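You operate a simulated robot arm through the tools that you are given. There is no shell and no other tool.

Carry out the task below with a simulated two-armed robot. There is one attempt and no reset: what you move stays moved.

JOB
Turn the black knob to 5. Take the grey brush and leave it on the upper shelf of the teal rack. Take the row card and put it on the top of the grey cabinet. Open the right door of the tall black cabinet, take the grey scoop and leave it on the top shelf of the tall black cabinet and shut the door again. Put one of the grey blocks from the steel table top on the right end of the table. Put the green scoop on the steel table top away on the front of the seed bench. Take the white round brush on the steel table top and put it away on the upper shelf of the teal rack. The order is free.

It is judged by the outcome, as a careful person would: the job done as asked, and still so three seconds after it is handed in. It fails if anything else is knocked over, pushed out of place, dropped, spilled or broken.

ROBOT AND FRAMES
Two 7-joint arms with two-finger grippers on one trunk, on a base that moves. Base frame: it is fixed to the floor where the robot stands at the start and does not move with it; the origin is under the middle of the robot, x ahead of it, y to its left, z up; the surface under the hand at the start is at about z = 880. Units: mm, degrees, N and s.
The left shoulder is at the start at [60, 179, 1287], the right one opposite. With the tool pointing down near the work surface each hand reaches from about 100 to 620 mm from the robot's upright axis, wherever it stands, measured 20 degrees to its own side. Places, roughly: black knob [500, 0, 1000]; front of the seed bench (164x25 cm) [3120, -2040, 860]; green scoop [1500, 0, 1000]; grey block (10x6x5 cm) [1300, -100, 900]; grey brush [500, 0, 1000]; grey scoop [750, -250, 1000]; right door of the tall black cabinet [4200, -400, 900]; right end of the table [2300, 200, 900]; row card [750, -250, 1000]; top of the grey cabinet [1400, -2200, 900]; top shelf of the tall black cabinet [4400, -200, 1400]; upper shelf of the teal rack [-1300, 1900, 1000]; white round brush (6x6x13 cm) [2500, 300, 900]. Payload 1.96 kg a hand.
The tool frame of a hand sits at the grasp point between the pads (the TCP): z along the fingers, y along the line on which they close. The tips reach 20 mm beyond it. The gripper opens to 72 mm; its body begins 38 mm behind the TCP.
Orientation is that of the tool frame in the base frame, as a unit quaternion [x, y, z, w]. With the fingers straight down and closing along the base's y, the tool's x points along the base's -x, its y along +y and its z along -z.

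CONTROLS
- The arms move only by the tool jog_arm. It takes "left_moves", "right_moves" or both (then of equal length, played together; a hand with none holds still); each is a list of rows, each an object of numbers (a shift or turn left out is 0, a gripper value left out holds the last): "gripper": the closure, from 0 (fully open) to 1 (shut); "dx", "dy", "dz": the shift along the tool's x, y, z in mm; "ax", "ay", "az": the turn, a rotation vector about the tool's x, y, z in degrees. In form: [{"gripper": .., "dx": .., "dy": .., "dz": .., "ax": .., "ay": .., "az": ..}, ...]. A call has 1 to 20 rows; each row is the pose to reach, as a shift and turn from the pose commanded when the call began, along the tool's axes at that moment. Rows are played at 5 a second. More than 50 mm and 8.6 degrees between two rows, or a gripper value outside its range, and nothing of the call is played. A pose out of reach is approached as far as the arm can. The call stops where the force on the tool passes 40 N (or 10 N more than at its start, if that is more) or the arm is blocked; 0.2 s more then pass. The fingers move at their own pace (about 153 mm/s each) and stop on an object; they squeeze with about 38 N. The grip force told is the motor's: it shows also when the fingers shut on nothing. Time passes only in rows, and 0.2 s behind the last, so rows that repeat a pose let the fingers close. It gives the time, the measured TCP pose, the force on the tool (base axes), the opening and the grip force at its end, in the units of the frame above (readings bear some noise), with the torque about the TCP (base axes, N m) and any sound that the robot's microphone picked up.
- Cameras (640 x 400 px; columns grow to the right, rows downward): "scene" is now at [-6.9, 5.6, 1826.7]; the picture's right is [0.08, -1.00, 0.00], its down [-0.84, -0.07, -0.54] and it looks along [0.53, 0.04, -0.84] (base axes); focal length 280 px, centre (320, 200). "left" rides on the left gripper at [71, -19, -82] in its tool frame; the picture's right is [0.26, 0.97, 0.00], its down [-0.67, 0.18, -0.72] and it looks along [-0.69, 0.19, 0.70] (tool axes); focal length 280 px, centre (320, 200). "right" rides on the right gripper at [71, 19, -82] in its tool frame; the picture's right is [-0.26, 0.97, 0.00], its down [-0.67, -0.18, -0.72] and it looks along [-0.69, -0.19, 0.70] (tool axes); focal length 280 px, centre (320, 200).
- capture(camera): a new picture of that camera. No time passes.
- raise_lower(by): slides the trunk up (or, below 0, down) by that many mm; the arms and the scene camera ride with it, the base frame stays. It gives what a move gives, with no picture.
- drive_base(legs): drives the robot by 1 to 6 legs, each [ahead, left, turn to the left] in mm, mm and degrees, along the robot's own axes; the way and the turn of a leg run together, so that a leg with both is an arc; at most 1500 mm and 180 degrees a leg. The arms and the cameras ride along, it lands a little off, and it stops where it bumps. It gives what a move gives.
- aim_head(pan, tilt): turns the head with the scene camera to pan (to the left, within 86 degrees either way) and tilt (down, from -29 to 69), counted from straight ahead of the robot. It gives what a move gives.
- pixel_to_xyz(camera, pixels): there is no depth. For up to 12 entries [column, row, z] of the newest picture of that camera ("zoom" is the newest enlarged one), the place [x, y] in the base frame at which the ray of that pixel passes the height z, good to about 2 mm, but the place of the scene camera against the robot may be out by one fixed shift of up to 25 mm in any direction. No time passes.
- inspect(camera, box): a new picture of the part [left, top, right, bottom] of that camera's present view, enlarged. No time passes.
- job_done(): hands the job in; it is judged then, once.

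Unless the task says otherwise, let go and move clear before handing in.

The tools are called after "Emit:" as name(argument=value, ...) on one line, values as JSON. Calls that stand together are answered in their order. jog_arm: Moves the arms, as the interface text tells. Its arguments: {"type":"object","properties":{"left_moves":{"type":"array","items":{"type":"object","properties":{"gripper":{"type":"number"},"dx":{"type":"number"},"dy":{"type":"number"},"dz":{"type":"number"},"ax":{"type":"number"},"ay":{"type":"number"},"az":{"type":"number"}}}},"right_moves":{"type":"array","items":{"type":"object","properties":{"gripper":{"type":"number"},"dx":{"type":"number"},"dy":{"type":"number"},"dz":{"type":"number"},"ax":{"type":"number"},"ay":{"type":"number"},"az":{"type":"number"}}}}},"required":[]} The other tools are called the same way: raise_lower (by) moves the trunk up or down; drive_base (legs) drives the base; aim_head (pan, tilt) turns the head that bears the scene camera; capture (camera) takes a picture; pixel_to_xyz (camera, pixels) gives the place at which the rays of pixels pass given heights; inspect (camera, box) takes an enlarged picture of a part of a camera's view; job_done () hands the job in.

At the start:

```text
time_s: 0.0
left_tcp_pos: [374.1, 147.4, 1310.2]
left_tool_rot: [-0.001, 1.0, -0.001, 0.0]
left_force: [-0.7, 0.4, -0.3]
left_ft_torque: [0.02, 0.03, 0.0]
left_grip_width: 71.9
left_grip_force: 0.0
right_tcp_pos: [370.5, -152.7, 1288.8]
right_tool_rot: [0.0, 1.0, 0.0, 0.001]
right_force: [0.0, -0.3, 0.1]
right_ft_torque: [-0.04, 0.0, -0.02]
right_grip_width: 72.2
right_grip_force: 0.2
trunk travel left (down, up): [-932.0, 58.0]
robot x, y, heading: [-1.8, -4.3, 0.2]
head pan, tilt (commanded): [4.4, 57.6]
```

scene: 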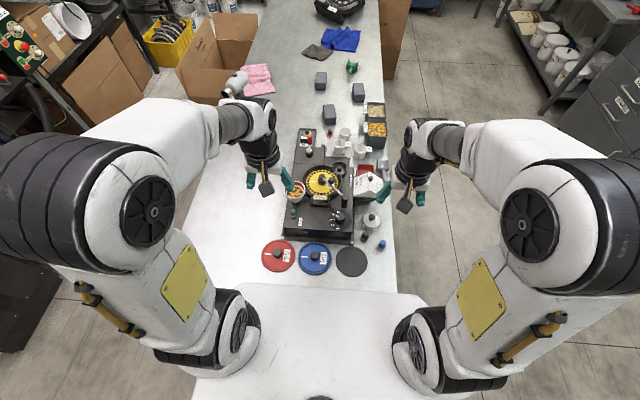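
right: 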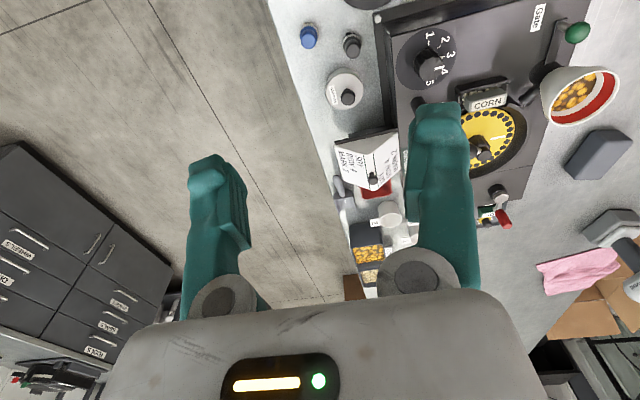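
left: 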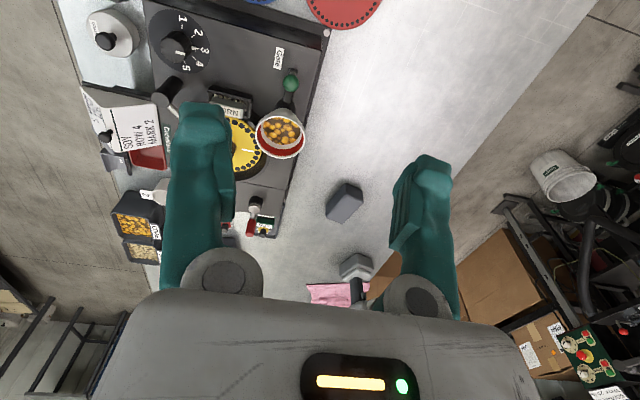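

The first pictures show a machine with a numbered black knob (scene ~[340,218]), a card stand (~[368,185]) and grey blocks further along the table. I'll look closer before moving anything.

Emit:
inspect(camera="scene", box=[240, 100, 420, 280])

Emit:
inspect(camera="scene", box=[180, 0, 420, 150])

Emit:
inspect(camera="right", box=[280, 0, 640, 300])

Emit:
inspect(camera="left", box=[60, 0, 400, 300])

```text
2.22 times, centred on (330, 190) of scene
```

zoom: 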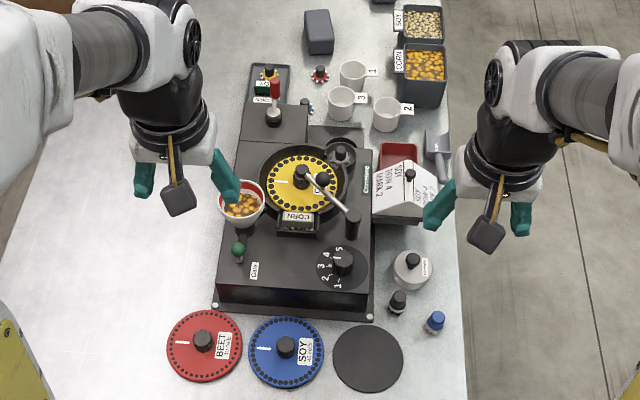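

```text
2.67 times, centred on (300, 75) of scene
```

zoom: 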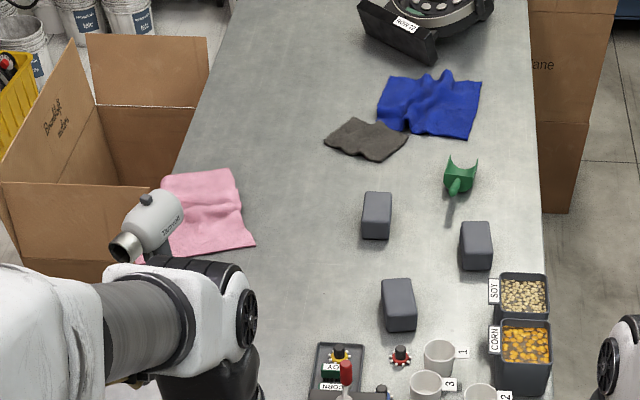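

```text
1.33 times, centred on (460, 150) of right
```

zoom: 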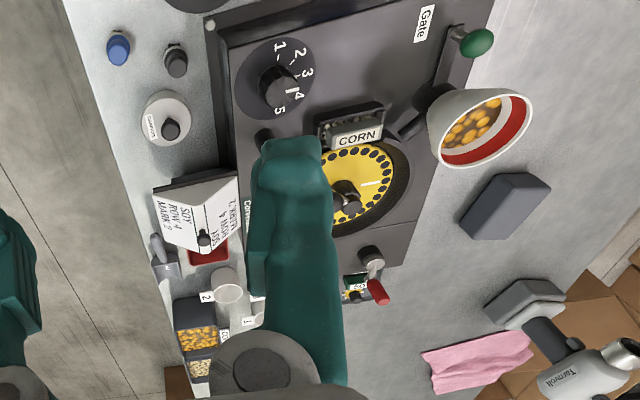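

```text
1.33 times, centred on (230, 150) of left
```

zoom: 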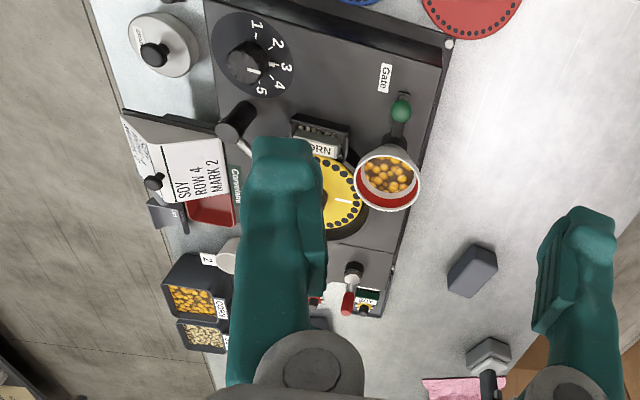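

The zooms show the dial knob at about 4–5, the card reading "SOY ROW 4 MARK 2", and a grey scoop beside it. I'll zoom in further to find the grey brush and read the knob.

Emit:
inspect(camera="scene", box=[300, 110, 380, 170])

Emit:
inspect(camera="scene", box=[300, 160, 380, 220])

Emit:
inspect(camera="scene", box=[320, 190, 400, 250])

Emit:
inspect(camera="right", box=[320, 100, 440, 300])

Emit:
inspect(camera="scene", box=[350, 140, 420, 200])

```text
6.67 times, centred on (340, 140) of scene
```

zoom: 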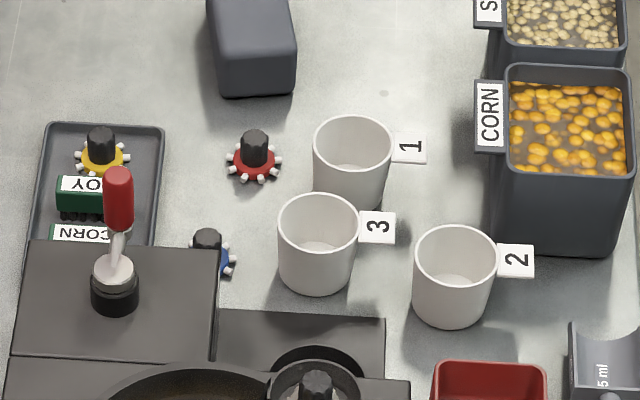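

```text
6.67 times, centred on (340, 190) of scene
```

zoom: 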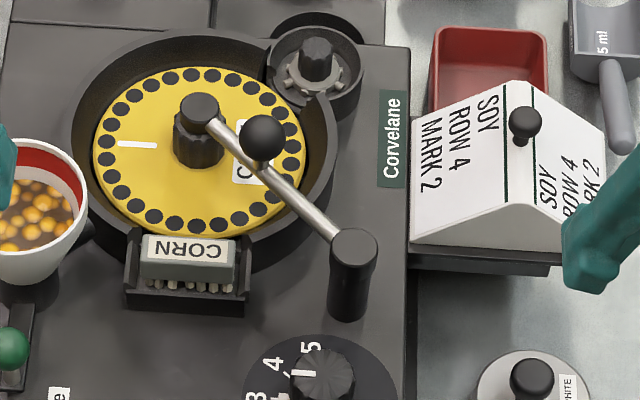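

```text
6.67 times, centred on (360, 220) of scene
```

zoom: 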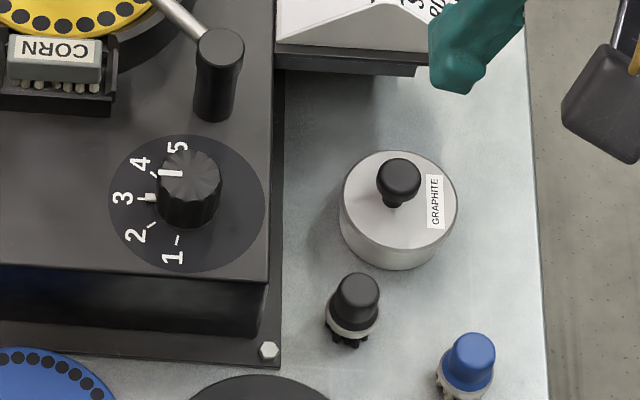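

```text
2.00 times, centred on (380, 200) of right
```

zoom: 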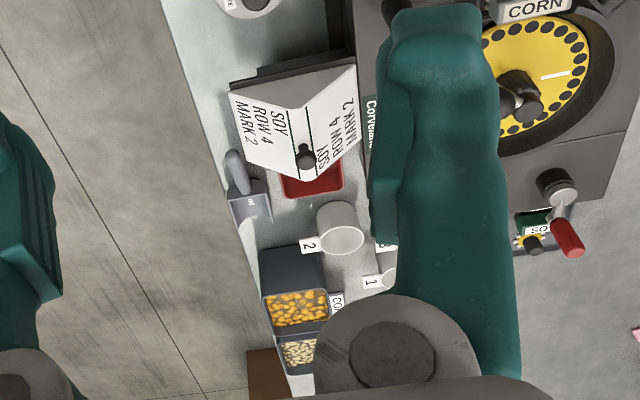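

```text
6.67 times, centred on (385, 170) of scene
```

zoom: 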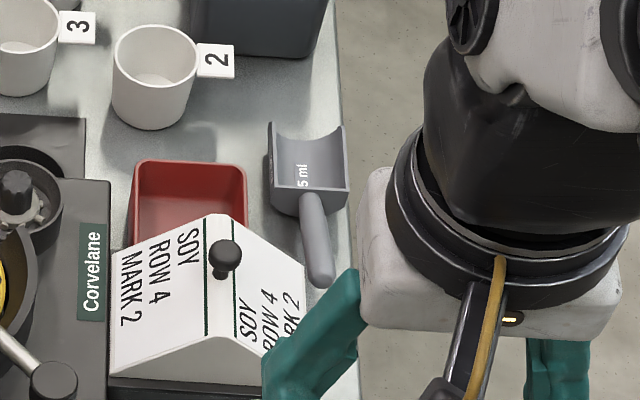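

Emit:
inspect(camera="right", box=[380, 10, 500, 110])

Emit:
inspect(camera="left", box=[130, 0, 250, 100])

Emit:
inspect(camera="left", box=[170, 60, 310, 180])

Emit:
inspect(camera="left", box=[220, 170, 300, 250])

Emit:
aim_head(pan=0, tilt=25)

Emit:
capture(camera="scene")

```text
4.00 times, centred on (440, 60) of right
```

zoom: 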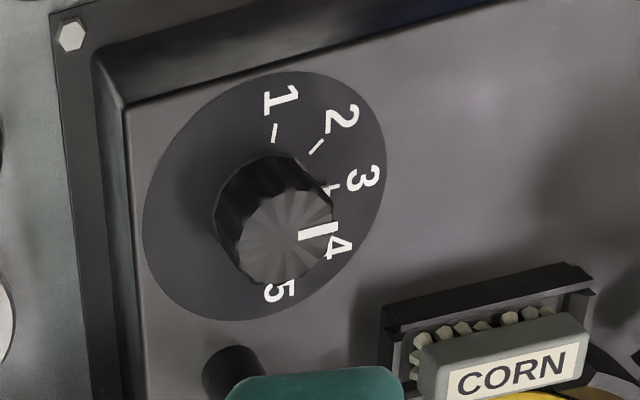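

```text
4.00 times, centred on (190, 50) of left
```

zoom: 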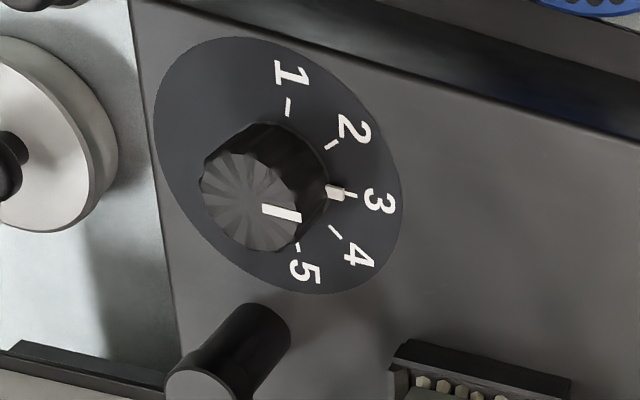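

```text
3.33 times, centred on (240, 120) of left
```

zoom: 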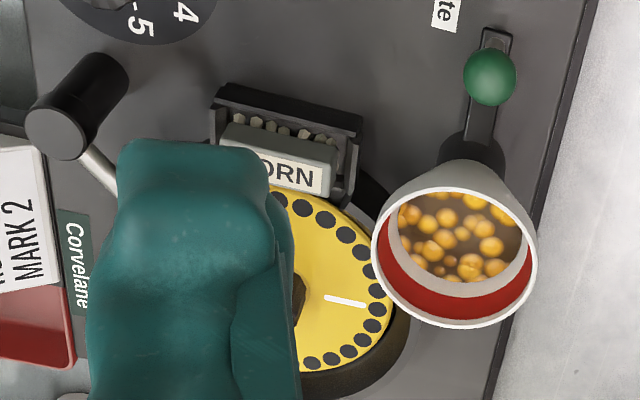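

```text
5.00 times, centred on (260, 210) of left
```

zoom: 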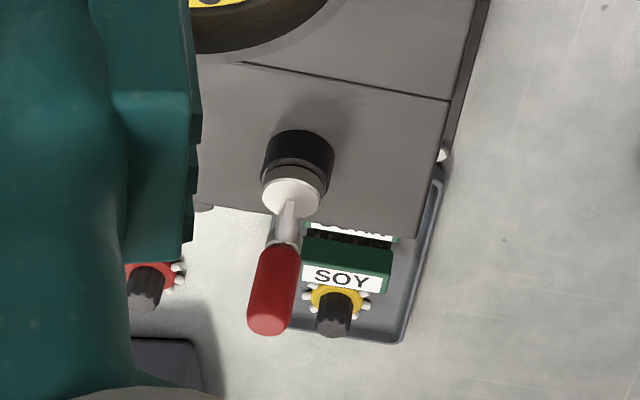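

```text
time_s: 1.0
left_tcp_pos: [372.6, 147.7, 1309.9]
left_tool_rot: [0.0, 1.0, 0.0, 0.0]
left_force: [0.2, 0.3, -0.6]
left_ft_torque: [0.04, -0.02, -0.02]
left_grip_width: 72.2
left_grip_force: 0.0
right_tcp_pos: [370.6, -153.4, 1287.8]
right_tool_rot: [0.0, 1.0, 0.0, 0.0]
right_force: [-0.1, 0.6, 0.1]
right_ft_torque: [0.02, 0.01, -0.01]
right_grip_width: 72.0
right_grip_force: 0.1
trunk travel left (down, up): [-932.0, 58.0]
robot x, y, heading: [1.9, 2.3, 0.3]
head pan, tilt (commanded): [0.0, 25.0]
```

```text
taken
```

scene: 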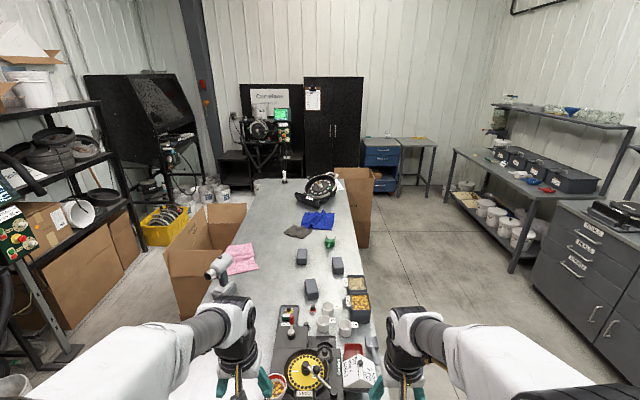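

The dial skirt's white index sits by the 3 tick (left zoom [335,192]), so the knob is at 3 now; the grey brush is the one marked CORN in the black holder. I'll look round the room to map it.

Emit:
aim_head(pan=60, tilt=25)

Emit:
capture(camera="scene")

Emit:
aim_head(pan=86, tilt=35)

Emit:
capture(camera="scene")

Emit:
aim_head(pan=-50, tilt=25)

Emit:
capture(camera="scene")

Emit:
aim_head(pan=-86, tilt=40)

Emit:
capture(camera="scene")

```text
time_s: 2.3
left_tcp_pos: [374.2, 148.4, 1310.5]
left_tool_rot: [0.0, 1.0, 0.0, 0.001]
left_force: [0.8, 1.0, 0.2]
left_ft_torque: [-0.03, -0.01, -0.03]
left_grip_width: 72.0
left_grip_force: 0.1
right_tcp_pos: [370.4, -153.1, 1289.1]
right_tool_rot: [0.0, 1.0, 0.0, 0.0]
right_force: [0.1, -0.1, 0.2]
right_ft_torque: [0.0, 0.01, -0.01]
right_grip_width: 71.9
right_grip_force: 0.1
trunk travel left (down, up): [-932.0, 58.0]
robot x, y, heading: [0.4, 0.4, -0.0]
head pan, tilt (commanded): [60.0, 25.0]
```

```text
taken
```

scene: 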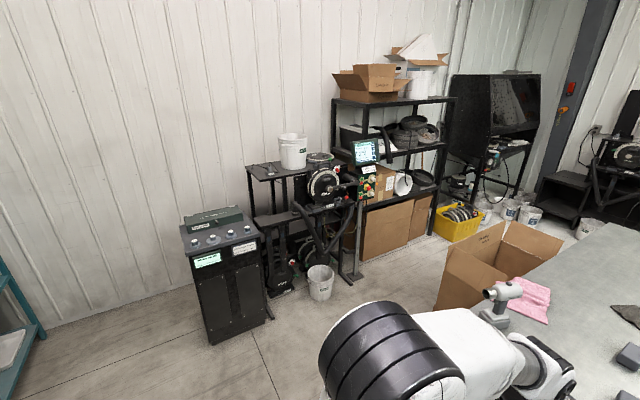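

```text
time_s: 3.2
left_tcp_pos: [373.3, 147.1, 1310.0]
left_tool_rot: [-0.001, 1.0, 0.001, 0.0]
left_force: [0.2, 0.8, -0.5]
left_ft_torque: [0.0, 0.0, -0.03]
left_grip_width: 72.1
left_grip_force: 0.0
right_tcp_pos: [370.9, -153.2, 1287.7]
right_tool_rot: [-0.001, 1.0, 0.0, 0.0]
right_force: [-0.1, 0.1, -0.1]
right_ft_torque: [0.02, -0.01, 0.04]
right_grip_width: 72.1
right_grip_force: 0.0
trunk travel left (down, up): [-932.0, 58.0]
robot x, y, heading: [-2.8, -0.8, 0.1]
head pan, tilt (commanded): [85.9, 35.0]
```

```text
taken
```

scene: 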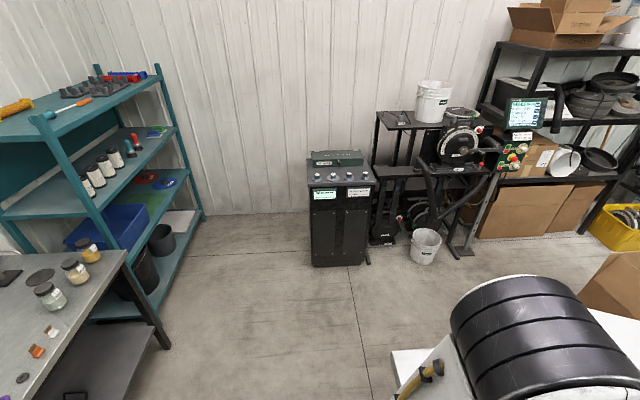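

```text
time_s: 5.4
left_tcp_pos: [373.0, 148.2, 1310.6]
left_tool_rot: [0.0, 1.0, 0.0, 0.001]
left_force: [0.2, -0.3, 0.4]
left_ft_torque: [-0.04, 0.0, -0.01]
left_grip_width: 72.0
left_grip_force: 0.0
right_tcp_pos: [370.8, -153.0, 1288.9]
right_tool_rot: [0.0, 1.0, 0.0, 0.001]
right_force: [0.0, -0.3, 0.2]
right_ft_torque: [0.0, -0.03, 0.02]
right_grip_width: 72.0
right_grip_force: 0.0
trunk travel left (down, up): [-932.0, 58.0]
robot x, y, heading: [0.9, -0.9, -0.2]
head pan, tilt (commanded): [-50.0, 25.0]
```

```text
taken
```

scene: 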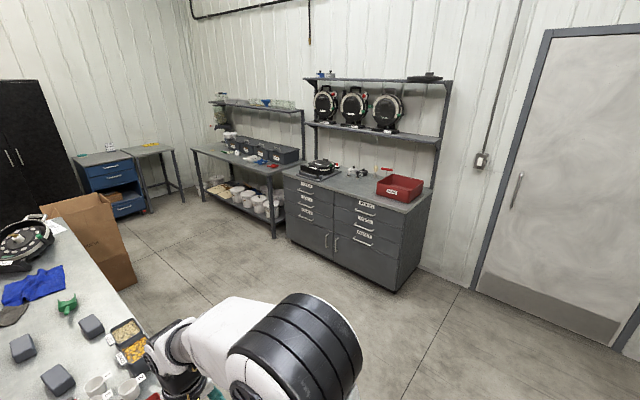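

```text
time_s: 6.4
left_tcp_pos: [373.0, 148.1, 1310.0]
left_tool_rot: [0.001, 1.0, 0.0, 0.0]
left_force: [0.6, 0.1, 0.5]
left_ft_torque: [-0.04, 0.03, -0.01]
left_grip_width: 72.2
left_grip_force: 0.2
right_tcp_pos: [371.3, -152.6, 1288.0]
right_tool_rot: [0.0, 1.0, 0.0, -0.001]
right_force: [-0.4, -0.2, 0.3]
right_ft_torque: [-0.04, 0.02, -0.02]
right_grip_width: 71.9
right_grip_force: 0.0
trunk travel left (down, up): [-932.0, 58.0]
robot x, y, heading: [-2.0, -2.0, -0.2]
head pan, tilt (commanded): [-85.9, 40.0]
```

```text
taken
```

scene: 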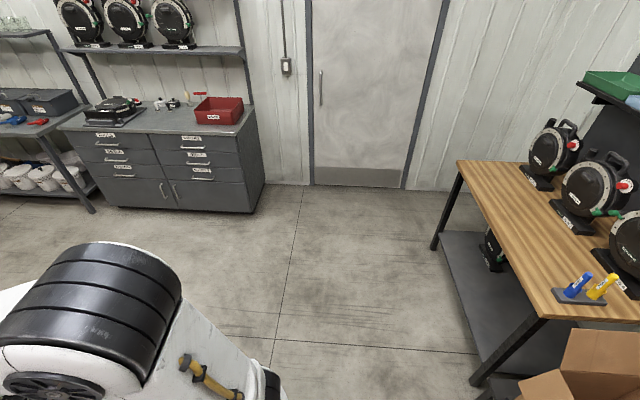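

The room is mapped: grey cabinet at right, seed bench beyond it, teal rack behind on the left. Next I'll triangulate the knob, brush, card and scoop from the two wrist views.

Emit:
pixel_to_xyz(camera="right", pixels=[[431, 70, 900], [431, 70, 1000], [431, 70, 1050], [489, 98, 900], [489, 98, 1000], [489, 98, 1050], [373, 179, 900], [373, 179, 1000], [373, 179, 1050], [338, 184, 900], [338, 184, 950]])

Emit:
pixel_to_xyz(camera="left", pixels=[[171, 50, 900], [171, 50, 1000], [171, 50, 1050], [233, 108, 900], [233, 108, 1000], [233, 108, 1050], [105, 136, 900], [105, 136, 1000], [105, 136, 1050]])

```text
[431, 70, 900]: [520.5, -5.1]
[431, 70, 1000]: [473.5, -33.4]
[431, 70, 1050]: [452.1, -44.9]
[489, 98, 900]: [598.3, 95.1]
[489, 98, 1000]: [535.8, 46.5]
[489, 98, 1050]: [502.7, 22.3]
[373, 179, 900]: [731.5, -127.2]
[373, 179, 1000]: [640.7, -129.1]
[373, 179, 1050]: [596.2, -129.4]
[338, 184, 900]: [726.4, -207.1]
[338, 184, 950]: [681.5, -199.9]
```

```text
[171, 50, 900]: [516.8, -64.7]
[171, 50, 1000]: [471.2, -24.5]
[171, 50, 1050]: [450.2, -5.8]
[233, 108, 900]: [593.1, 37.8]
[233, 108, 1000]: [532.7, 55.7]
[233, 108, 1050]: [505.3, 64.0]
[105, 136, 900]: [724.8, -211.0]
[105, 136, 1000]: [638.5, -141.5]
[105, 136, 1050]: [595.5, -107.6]
```

Triangulated: knob top ≈ (479,-30,987), CORN brush ≈ (544,53,986), card ball ≈ (624,-129,1017). I'll look down to see how close the base stands to the table.

Emit:
aim_head(pan=0, tilt=69)

Emit:
capture(camera="scene")

```text
time_s: 8.0
left_tcp_pos: [373.1, 148.3, 1311.1]
left_tool_rot: [0.0, 1.0, -0.001, -0.001]
left_force: [-0.3, -0.4, 0.1]
left_ft_torque: [0.03, 0.01, -0.01]
left_grip_width: 71.9
left_grip_force: 0.1
right_tcp_pos: [371.4, -151.6, 1288.9]
right_tool_rot: [0.0, 1.0, 0.0, 0.001]
right_force: [0.1, -0.2, 0.2]
right_ft_torque: [0.0, 0.0, 0.0]
right_grip_width: 71.9
right_grip_force: 0.1
trunk travel left (down, up): [-932.0, 58.0]
robot x, y, heading: [1.2, 0.1, -0.1]
head pan, tilt (commanded): [0.0, 68.8]
```

```text
taken
```

scene: 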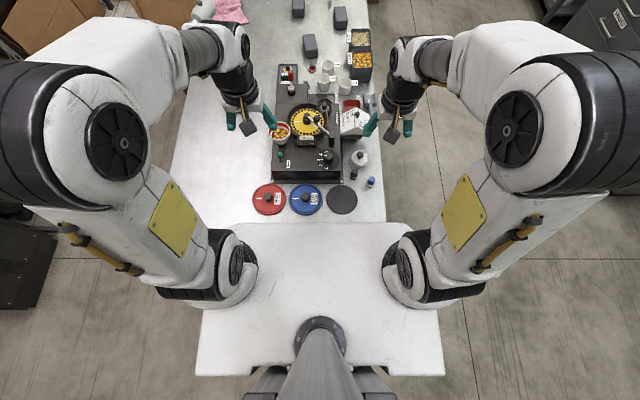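

Emit:
pixel_to_xyz(camera="scene", pixels=[[173, 222, 880], [320, 222, 880], [320, 222, 300], [197, 375, 300], [445, 375, 300], [386, 222, 880], [320, 190, 880], [240, 222, 300], [420, 222, 300], [330, 157, 987], [186, 100, 880], [378, 100, 880]])

Emit:
inspect(camera="scene", box=[140, 180, 460, 380])

```text
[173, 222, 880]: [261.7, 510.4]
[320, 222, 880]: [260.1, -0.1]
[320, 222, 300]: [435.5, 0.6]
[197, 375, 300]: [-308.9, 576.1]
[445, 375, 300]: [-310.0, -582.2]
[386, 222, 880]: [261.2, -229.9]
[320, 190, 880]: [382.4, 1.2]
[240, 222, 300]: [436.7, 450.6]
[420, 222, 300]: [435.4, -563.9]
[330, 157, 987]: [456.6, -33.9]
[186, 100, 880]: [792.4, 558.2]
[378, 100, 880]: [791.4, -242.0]
```

```text
2.00 times, centred on (300, 280) of scene
```

zoom: 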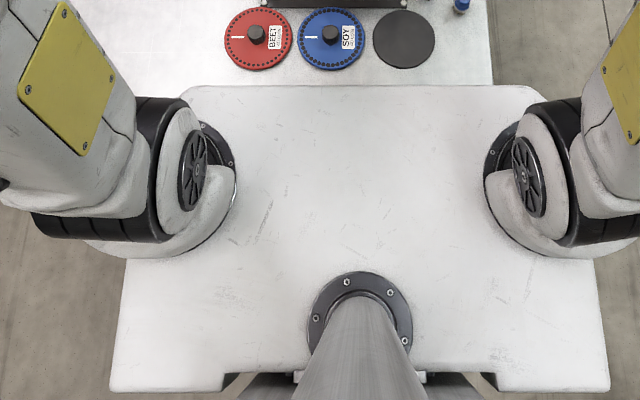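

The white plate is the robot's own torso; nothing else is in the way above the machine. I'll bring the right hand above the knob (479,-30) to read the dial straight on.

Emit:
jog_arm(right_moves=[{"dx": -22, "dy": 24, "dz": 25}, {"dx": -44, "dy": 48, "dz": 50}, {"dx": -66, "dy": 72, "dz": 75}, {"dx": -88, "dy": 98, "dz": 90}, {"dx": -78, "dy": 122, "dz": 110}])

Emit:
capture(camera="right")

Emit:
aim_head(pan=0, tilt=60)

Emit:
capture(camera="scene")

```text
time_s: 9.2
left_tcp_pos: [373.4, 149.0, 1309.8]
left_tool_rot: [0.0, 1.0, 0.0, 0.0]
left_force: [0.0, 0.1, 0.4]
left_ft_torque: [0.01, -0.01, -0.02]
left_grip_width: 72.4
left_grip_force: 0.1
right_tcp_pos: [450.8, -29.6, 1176.9]
right_tool_rot: [0.001, 1.0, 0.0, 0.001]
right_force: [-0.4, -0.1, -0.7]
right_ft_torque: [-0.03, 0.01, -0.01]
right_grip_width: 72.0
right_grip_force: 0.1
trunk travel left (down, up): [-932.0, 58.0]
robot x, y, heading: [1.5, -1.2, 0.1]
head pan, tilt (commanded): [0.0, 68.8]
```

```text
taken
```

right: 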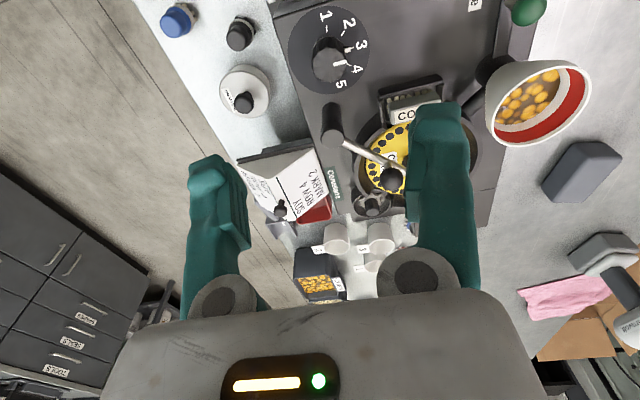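

```text
time_s: 9.9
left_tcp_pos: [373.8, 149.0, 1309.3]
left_tool_rot: [0.0, 1.0, 0.001, 0.0]
left_force: [1.0, 0.0, -0.3]
left_ft_torque: [-0.01, 0.02, 0.0]
left_grip_width: 72.0
left_grip_force: 0.0
right_tcp_pos: [450.7, -30.1, 1177.1]
right_tool_rot: [0.0, 1.0, 0.0, 0.0]
right_force: [0.4, 0.1, -0.1]
right_ft_torque: [-0.02, 0.03, -0.01]
right_grip_width: 72.0
right_grip_force: 0.0
trunk travel left (down, up): [-932.0, 58.0]
robot x, y, heading: [0.0, -4.6, -0.2]
head pan, tilt (commanded): [0.0, 60.0]
```

```text
taken
```

scene: 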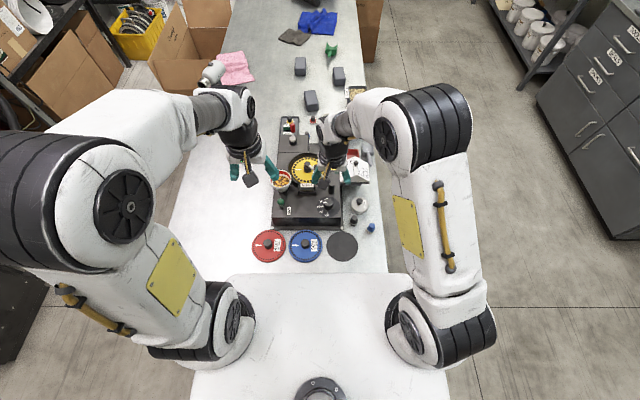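

Emit:
inspect(camera="right", box=[270, 0, 400, 100])

Emit:
pixel_to_xyz(camera="right", pixels=[[330, 66, 987], [330, 66, 980], [330, 50, 960], [410, 115, 986], [280, 208, 1017], [335, 120, 1000], [272, 110, 1000]])

```text
4.00 times, centred on (335, 50) of right
```

zoom: 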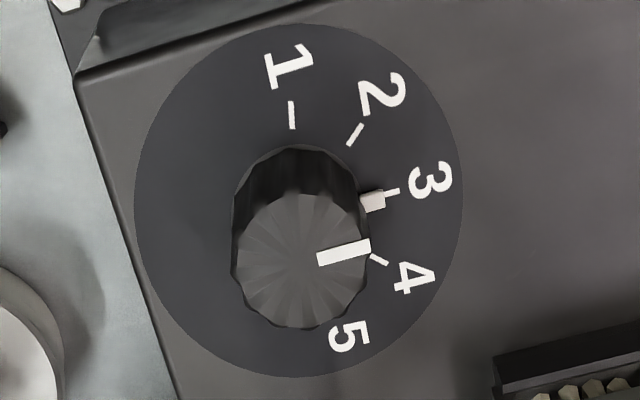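

```text
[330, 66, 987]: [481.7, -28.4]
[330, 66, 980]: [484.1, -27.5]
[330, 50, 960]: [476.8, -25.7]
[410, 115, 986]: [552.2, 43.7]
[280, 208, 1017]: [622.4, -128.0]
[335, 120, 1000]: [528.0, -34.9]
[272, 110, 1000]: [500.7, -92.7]
```

Emit:
pixel_to_xyz(camera="right", pixels=[[329.5, 50.2, 957], [328, 28.75, 957], [343.75, 33.5, 957], [352.75, 48, 957], [349.75, 65, 957], [327.5, 16.75, 957], [350.5, 24, 957], [362.5, 45, 957], [358.25, 69.5, 957], [342, 84.25, 957], [334.5, 64.5, 987], [347.5, 61.5, 987]])

Emit:
pixel_to_xyz(camera="right", pixels=[[288.5, 50, 957], [370.7, 48, 957], [334, 6, 957], [325, 94.5, 957], [313, 62, 987], [347, 66, 987], [330, 82, 987], [330, 48.5, 987], [335, 105, 1030], [346, 130, 1030], [325, 130, 1030]])

```text
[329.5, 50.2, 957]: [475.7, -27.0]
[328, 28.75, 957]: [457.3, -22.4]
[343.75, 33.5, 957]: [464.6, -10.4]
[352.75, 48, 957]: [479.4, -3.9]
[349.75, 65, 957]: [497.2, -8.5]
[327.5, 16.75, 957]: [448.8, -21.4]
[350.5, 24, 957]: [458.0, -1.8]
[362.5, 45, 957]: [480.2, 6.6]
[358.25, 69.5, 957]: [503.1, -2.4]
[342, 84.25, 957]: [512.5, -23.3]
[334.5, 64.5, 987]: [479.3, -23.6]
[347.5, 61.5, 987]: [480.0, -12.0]
```

```text
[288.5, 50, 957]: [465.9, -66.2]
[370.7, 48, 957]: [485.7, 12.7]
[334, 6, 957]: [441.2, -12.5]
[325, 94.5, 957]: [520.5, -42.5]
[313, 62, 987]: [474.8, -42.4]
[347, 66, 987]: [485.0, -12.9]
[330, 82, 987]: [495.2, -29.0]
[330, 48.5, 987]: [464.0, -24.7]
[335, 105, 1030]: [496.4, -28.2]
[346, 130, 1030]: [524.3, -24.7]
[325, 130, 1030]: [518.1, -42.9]
```

The dial ticks work out at base angles ≈170,130,90,50,10° for 1–5 and the pointer is at ≈90°, so it's at 3 and must turn 80° clockwise. I'll check where the crank handle stands next to the knob.

Emit:
inspect(camera="right", box=[290, 70, 450, 230])

Emit:
inspect(camera="left", box=[100, 0, 300, 140])

```text
2.50 times, centred on (370, 150) of right
```

zoom: 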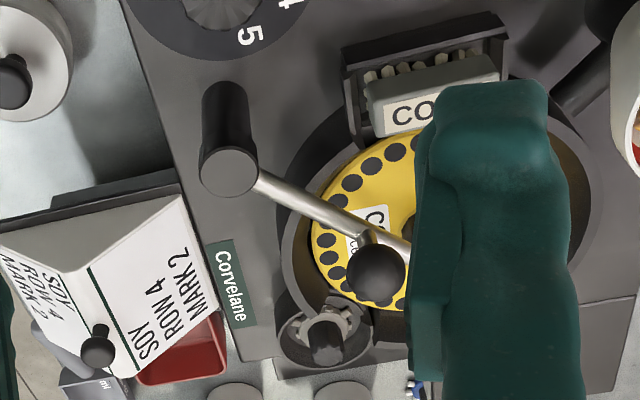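

```text
2.86 times, centred on (200, 70) of left
```

zoom: 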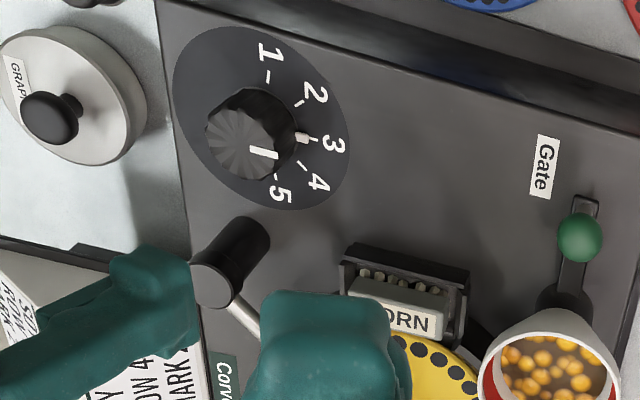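

Emit:
pixel_to_xyz(camera="right", pixels=[[333.2, 138, 1000], [333.2, 138, 1050], [333.2, 105, 960], [405, 115, 986], [383, 100, 986], [437, 92, 986], [280, 208, 1017]])

Emit:
pixel_to_xyz(camera="left", pixels=[[163.2, 97.3, 1000], [163.2, 97.3, 1050], [179, 81, 960], [223, 111, 986], [218, 106, 986], [243, 113, 986], [243, 119, 986]])

```text
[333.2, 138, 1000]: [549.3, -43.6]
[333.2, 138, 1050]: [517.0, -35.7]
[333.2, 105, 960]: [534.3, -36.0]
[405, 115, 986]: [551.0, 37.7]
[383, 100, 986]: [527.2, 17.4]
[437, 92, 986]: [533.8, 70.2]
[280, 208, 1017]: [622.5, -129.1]
```

```text
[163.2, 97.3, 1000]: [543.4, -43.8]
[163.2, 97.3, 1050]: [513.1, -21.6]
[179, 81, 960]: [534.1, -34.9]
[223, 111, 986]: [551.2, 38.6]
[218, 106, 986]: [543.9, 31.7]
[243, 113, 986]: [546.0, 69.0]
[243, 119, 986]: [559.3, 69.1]
```

Handle top is near (546,-43,1000), about 68 mm from the knob, and the brush holder corner near (527,17). I'll pre-rotate the right hand by -40°, centre it over the knob and open the view.

Emit:
jog_arm(right_moves=[{"dx": -10, "dy": 1, "dz": 10, "az": -8}, {"dx": -20, "dy": 2, "dz": 30, "az": -16}, {"dx": -29, "dy": 2.6, "dz": 60, "az": -24}, {"dx": -29, "dy": 2.6, "dz": 80, "az": -32}, {"dx": -29, "dy": 2.6, "dz": 100, "az": -40}])

Emit:
capture(camera="right")

Emit:
capture(camera="left")

```text
time_s: 11.1
left_tcp_pos: [373.4, 147.5, 1309.8]
left_tool_rot: [0.0, 1.0, 0.0, 0.0]
left_force: [0.0, 0.8, 0.0]
left_ft_torque: [0.03, 0.0, -0.01]
left_grip_width: 72.0
left_grip_force: 0.0
right_tcp_pos: [479.2, -28.9, 1076.0]
right_tool_rot: [-0.343, 0.939, 0.0, 0.0]
right_force: [0.1, -0.5, 0.3]
right_ft_torque: [-0.03, 0.02, -0.01]
right_grip_width: 72.0
right_grip_force: 0.1
trunk travel left (down, up): [-932.0, 58.0]
robot x, y, heading: [0.7, 2.4, -0.1]
head pan, tilt (commanded): [0.0, 60.0]
```

```text
taken
```

right: 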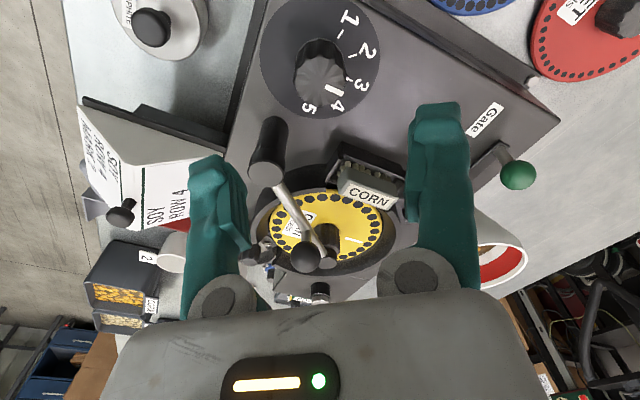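

```text
taken
```

left: 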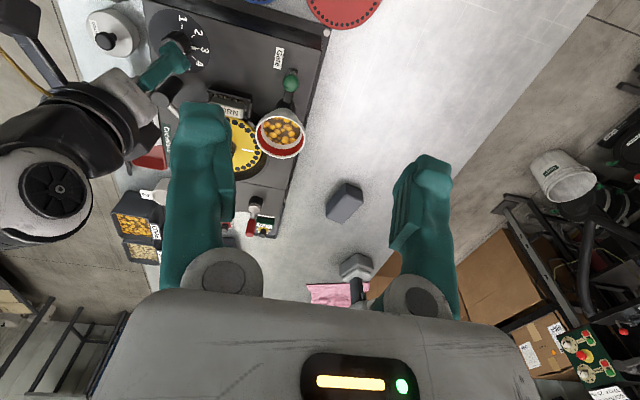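

Emit:
inspect(camera="right", box=[250, 0, 400, 110])

Emit:
pixel_to_xyz(camera="right", pixels=[[321, 78, 987], [300, 78, 987], [343, 80, 987], [321, 57, 987], [319, 101, 987], [268, 155, 1000], [345, 150, 990]])

```text
3.64 times, centred on (325, 55) of right
```

zoom: 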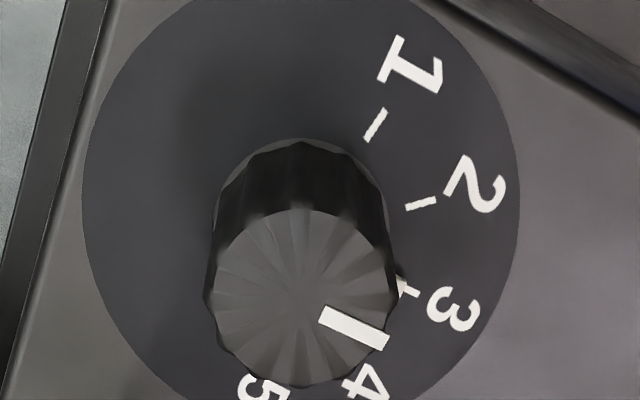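

```text
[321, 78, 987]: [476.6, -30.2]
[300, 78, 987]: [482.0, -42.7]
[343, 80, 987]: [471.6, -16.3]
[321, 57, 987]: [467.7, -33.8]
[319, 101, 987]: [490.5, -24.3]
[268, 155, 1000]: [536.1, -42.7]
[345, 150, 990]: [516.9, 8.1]
```

The knob top is centred at about (479,-29), right under the hand. I'll lower to z≈983 and close on it.

Emit:
jog_arm(right_moves=[{"dz": 35, "gripper": 0.0}, {"dz": 65}, {"dz": 92}, {"dz": 92, "gripper": 1.0}, {"dz": 92}, {"dz": 92}, {"dz": 92}])

Emit:
capture(camera="right")

```text
time_s: 12.7
left_tcp_pos: [374.7, 143.2, 1310.5]
left_tool_rot: [0.0, 1.0, 0.002, -0.002]
left_force: [-0.1, 0.1, 0.0]
left_ft_torque: [-0.02, 0.0, 0.02]
left_grip_width: 71.9
left_grip_force: 0.0
right_tcp_pos: [477.8, -29.5, 987.9]
right_tool_rot: [-0.342, 0.94, 0.001, -0.001]
right_force: [13.2, -19.9, 3.7]
right_ft_torque: [-0.51, -0.22, -0.09]
right_grip_width: 31.9
right_grip_force: 40.5
trunk travel left (down, up): [-932.0, 58.0]
robot x, y, heading: [3.1, -0.2, -0.2]
head pan, tilt (commanded): [0.0, 60.0]
```

```text
taken
```

right: 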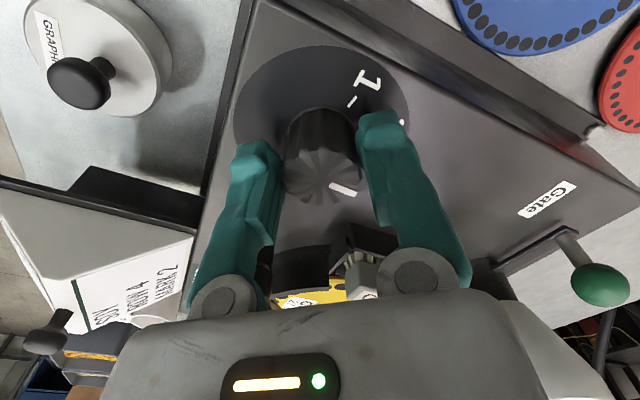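

The hand grips the knob at 31.9 mm with ~24 N sideways force, so I'll ease it by 2 mm and turn 80° clockwise.

Emit:
jog_arm(right_moves=[{"dy": -1}, {"dy": -2}, {"dy": -2, "az": 8}, {"dy": -2, "az": 16}])

Emit:
inspect(camera="right", box=[220, 30, 440, 220])

```text
time_s: 13.7
left_tcp_pos: [370.9, 145.3, 1310.4]
left_tool_rot: [-0.001, 1.0, 0.0, 0.001]
left_force: [-0.4, -0.5, 0.4]
left_ft_torque: [-0.01, -0.01, 0.0]
left_grip_width: 72.0
left_grip_force: 0.0
right_tcp_pos: [477.9, -30.2, 987.3]
right_tool_rot: [-0.206, 0.978, 0.002, 0.002]
right_force: [3.0, -16.8, 33.8]
right_ft_torque: [-0.21, -0.16, -0.03]
right_grip_width: 32.0
right_grip_force: 39.7
trunk travel left (down, up): [-932.0, 58.0]
robot x, y, heading: [-0.4, -0.3, -0.1]
head pan, tilt (commanded): [0.0, 60.0]
```

```text
2.11 times, centred on (330, 125) of right
```

zoom: 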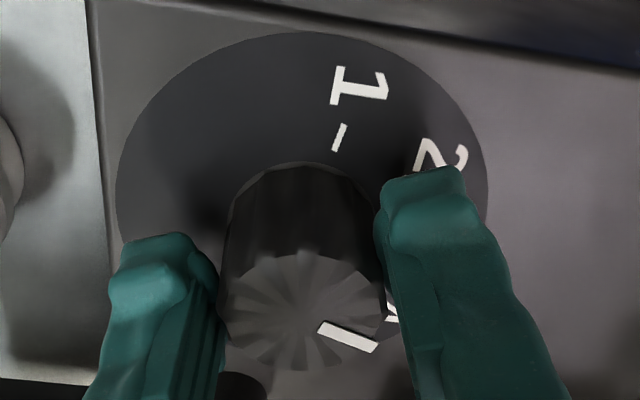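

The pointer stays fixed relative to the gripper, so the knob is turning with it, but 34 N upward says the tips press the dial. I'll lift 4 mm and keep turning.

Emit:
jog_arm(right_moves=[{"dz": -2}, {"dz": -4}, {"dz": -4, "az": 8}, {"dz": -4, "az": 16}, {"dz": -4, "az": 24}, {"dz": -4, "az": 32}])

Emit:
inspect(camera="right", box=[220, 30, 440, 220])

```text
time_s: 15.1
left_tcp_pos: [374.6, 149.1, 1309.8]
left_tool_rot: [0.0, 1.0, 0.001, 0.0]
left_force: [-1.2, 0.3, -0.5]
left_ft_torque: [-0.03, 0.02, 0.04]
left_grip_width: 72.0
left_grip_force: 0.1
right_tcp_pos: [476.6, -28.1, 988.8]
right_tool_rot: [0.07, 0.998, -0.001, -0.004]
right_force: [-11.5, 3.1, -27.6]
right_ft_torque: [0.03, 0.28, 0.01]
right_grip_width: 31.9
right_grip_force: 39.8
trunk travel left (down, up): [-932.0, 58.0]
robot x, y, heading: [-1.1, 3.2, -0.1]
head pan, tilt (commanded): [0.0, 60.0]
```

```text
2.11 times, centred on (330, 125) of right
```

zoom: 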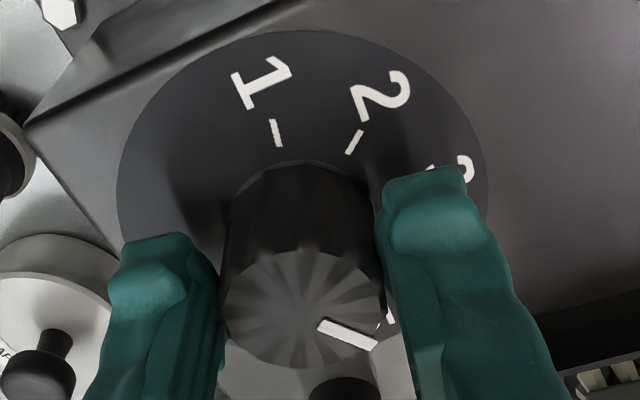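

Emit:
jog_arm(right_moves=[{"dz": 1.5}, {"dz": 2}, {"dz": 2, "az": 8}, {"dz": 2, "az": 16}, {"dz": 2, "az": 24}, {"dz": 2, "az": 32}])

Emit:
inspect(camera="right", box=[220, 30, 440, 220])

Emit:
capture(camera="left")

```text
time_s: 16.5
left_tcp_pos: [372.4, 149.8, 1310.0]
left_tool_rot: [-0.001, 1.0, -0.001, 0.0]
left_force: [-0.6, -0.4, 0.2]
left_ft_torque: [0.02, 0.0, 0.01]
left_grip_width: 71.8
left_grip_force: 0.1
right_tcp_pos: [479.7, -28.0, 989.2]
right_tool_rot: [0.343, 0.939, 0.0, 0.002]
right_force: [-6.7, 9.4, -4.6]
right_ft_torque: [0.19, -0.08, 0.58]
right_grip_width: 31.8
right_grip_force: 39.9
trunk travel left (down, up): [-932.0, 58.0]
robot x, y, heading: [-0.3, -1.1, -0.2]
head pan, tilt (commanded): [0.0, 60.0]
```

```text
2.11 times, centred on (330, 125) of right
```

zoom: 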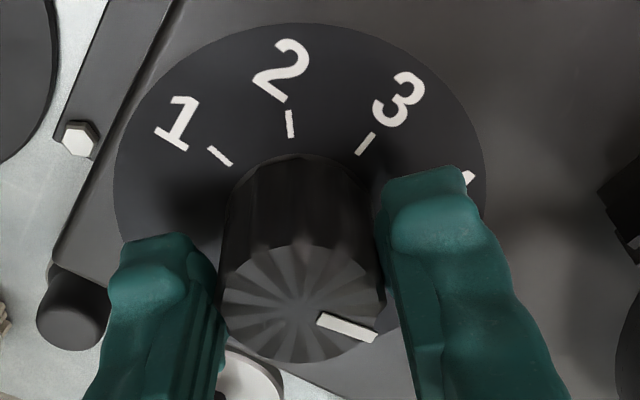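

```text
taken
```

left: 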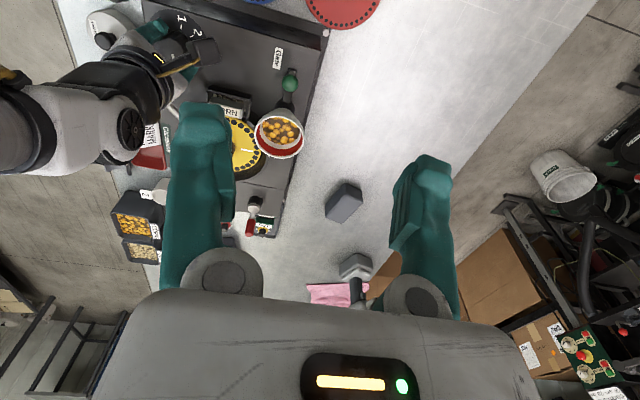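

The knob is turned 80° with a slight resisting torque (0.58 N·m), likely the end stop at 5. I'll open part-way, lift straight up and look.

Emit:
jog_arm(right_moves=[{"gripper": 0.35}, {"gripper": 0.35}, {"gripper": 0.35, "dz": -25}, {"gripper": 0.35, "dz": -60}, {"gripper": 0.35, "dz": -100}])

Emit:
capture(camera="right")

Emit:
inspect(camera="right", box=[250, 0, 400, 110])

```text
time_s: 17.7
left_tcp_pos: [372.1, 148.1, 1310.9]
left_tool_rot: [0.0, 1.0, 0.0, 0.0]
left_force: [-0.9, 0.6, -0.1]
left_ft_torque: [0.0, -0.03, 0.0]
left_grip_width: 72.0
left_grip_force: 0.0
right_tcp_pos: [478.7, -29.5, 1087.6]
right_tool_rot: [0.342, 0.94, 0.0, 0.0]
right_force: [-0.6, 0.9, 0.0]
right_ft_torque: [0.04, -0.02, -0.02]
right_grip_width: 46.8
right_grip_force: 0.1
trunk travel left (down, up): [-932.0, 58.0]
robot x, y, heading: [-1.4, 0.8, 0.2]
head pan, tilt (commanded): [0.0, 60.0]
```

```text
taken
```

right: 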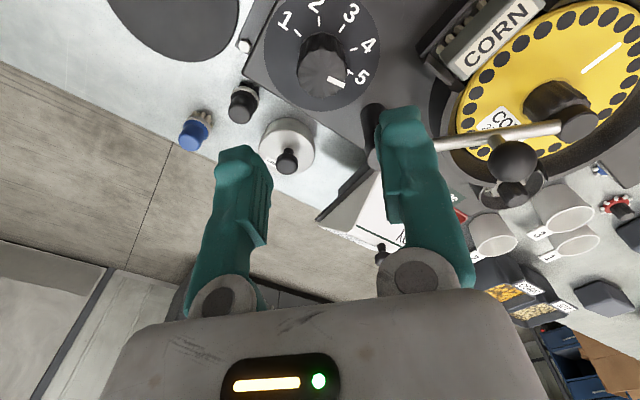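

```text
3.64 times, centred on (325, 55) of right
```

zoom: 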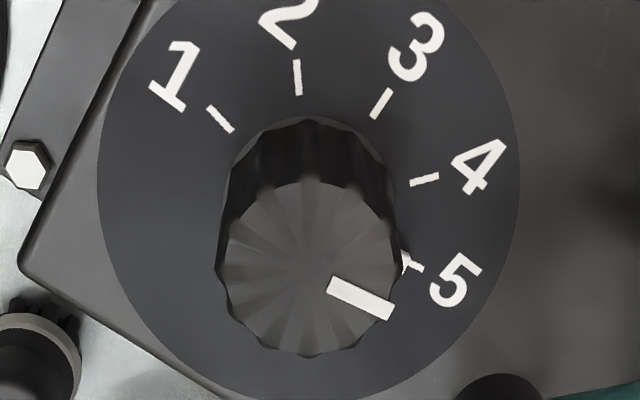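

The flag now lines up with the 5 tick (zoom [408,262]). I'll verify the angle numerically.

Emit:
pixel_to_xyz(camera="right", pixels=[[327.8, 77.7, 987], [344.2, 85.7, 987], [350.5, 73.1, 957], [361.7, 77.2, 957], [349, 71, 957], [321.5, 74, 987]])

Emit:
inspect(camera="right", box=[180, 60, 330, 180])

Emit:
inspect(camera="right", box=[410, 0, 560, 100])

```text
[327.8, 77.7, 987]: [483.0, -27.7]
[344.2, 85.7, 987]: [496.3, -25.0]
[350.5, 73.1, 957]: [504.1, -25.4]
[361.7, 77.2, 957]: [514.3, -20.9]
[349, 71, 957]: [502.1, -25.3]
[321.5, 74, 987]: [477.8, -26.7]
```

```text
3.33 times, centred on (255, 120) of right
```

zoom: 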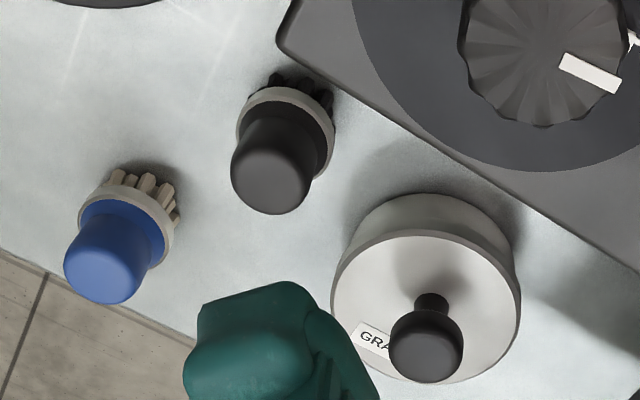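

```text
4.00 times, centred on (485, 50) of right
```

zoom: 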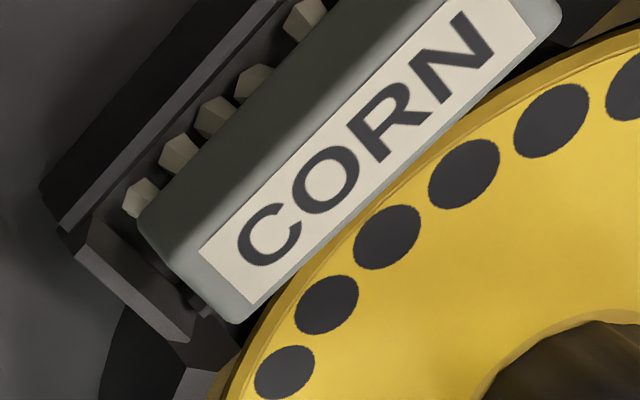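

The pointer reads 11.5° against the 5 tick's ~10°, so the knob is done. Next I'll swing the right hand back to yaw 0 above the row card for a look at it.

Emit:
jog_arm(right_moves=[{"dz": -30, "az": -8}, {"dx": -20, "dy": -16, "dz": -50, "az": -16}, {"dx": -45, "dy": -35, "dz": -60, "az": -24}, {"dx": -65, "dy": -52, "dz": -60, "az": -32}, {"dx": -79.6, "dy": -63.7, "dz": -60, "az": -40, "gripper": 0}])

Emit:
capture(camera="right")

Emit:
capture(camera="scene")

```text
time_s: 18.9
left_tcp_pos: [372.8, 146.5, 1311.4]
left_tool_rot: [0.0, 1.0, 0.001, 0.0]
left_force: [0.3, 0.2, 0.3]
left_ft_torque: [0.01, 0.0, 0.03]
left_grip_width: 71.9
left_grip_force: 0.0
right_tcp_pos: [496.5, -129.3, 1148.8]
right_tool_rot: [-0.002, 1.0, 0.0, 0.0]
right_force: [0.0, 0.1, -1.0]
right_ft_torque: [0.0, 0.01, 0.01]
right_grip_width: 72.0
right_grip_force: 0.0
trunk travel left (down, up): [-932.0, 58.0]
robot x, y, heading: [-7.9, -0.7, 0.1]
head pan, tilt (commanded): [0.0, 60.0]
```

```text
taken
```

right: 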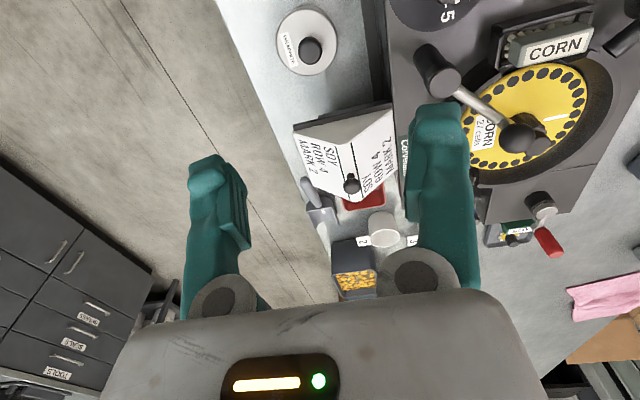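

```text
taken
```

scene: 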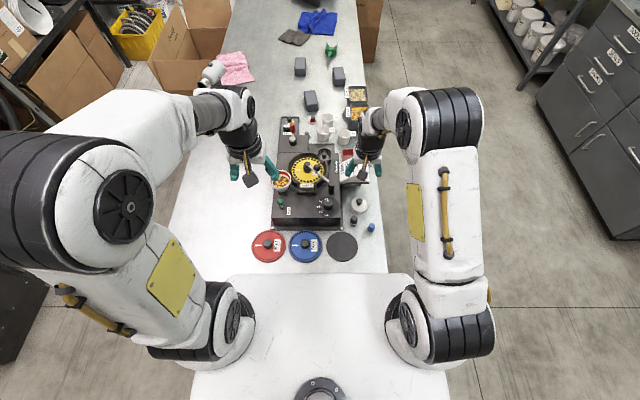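

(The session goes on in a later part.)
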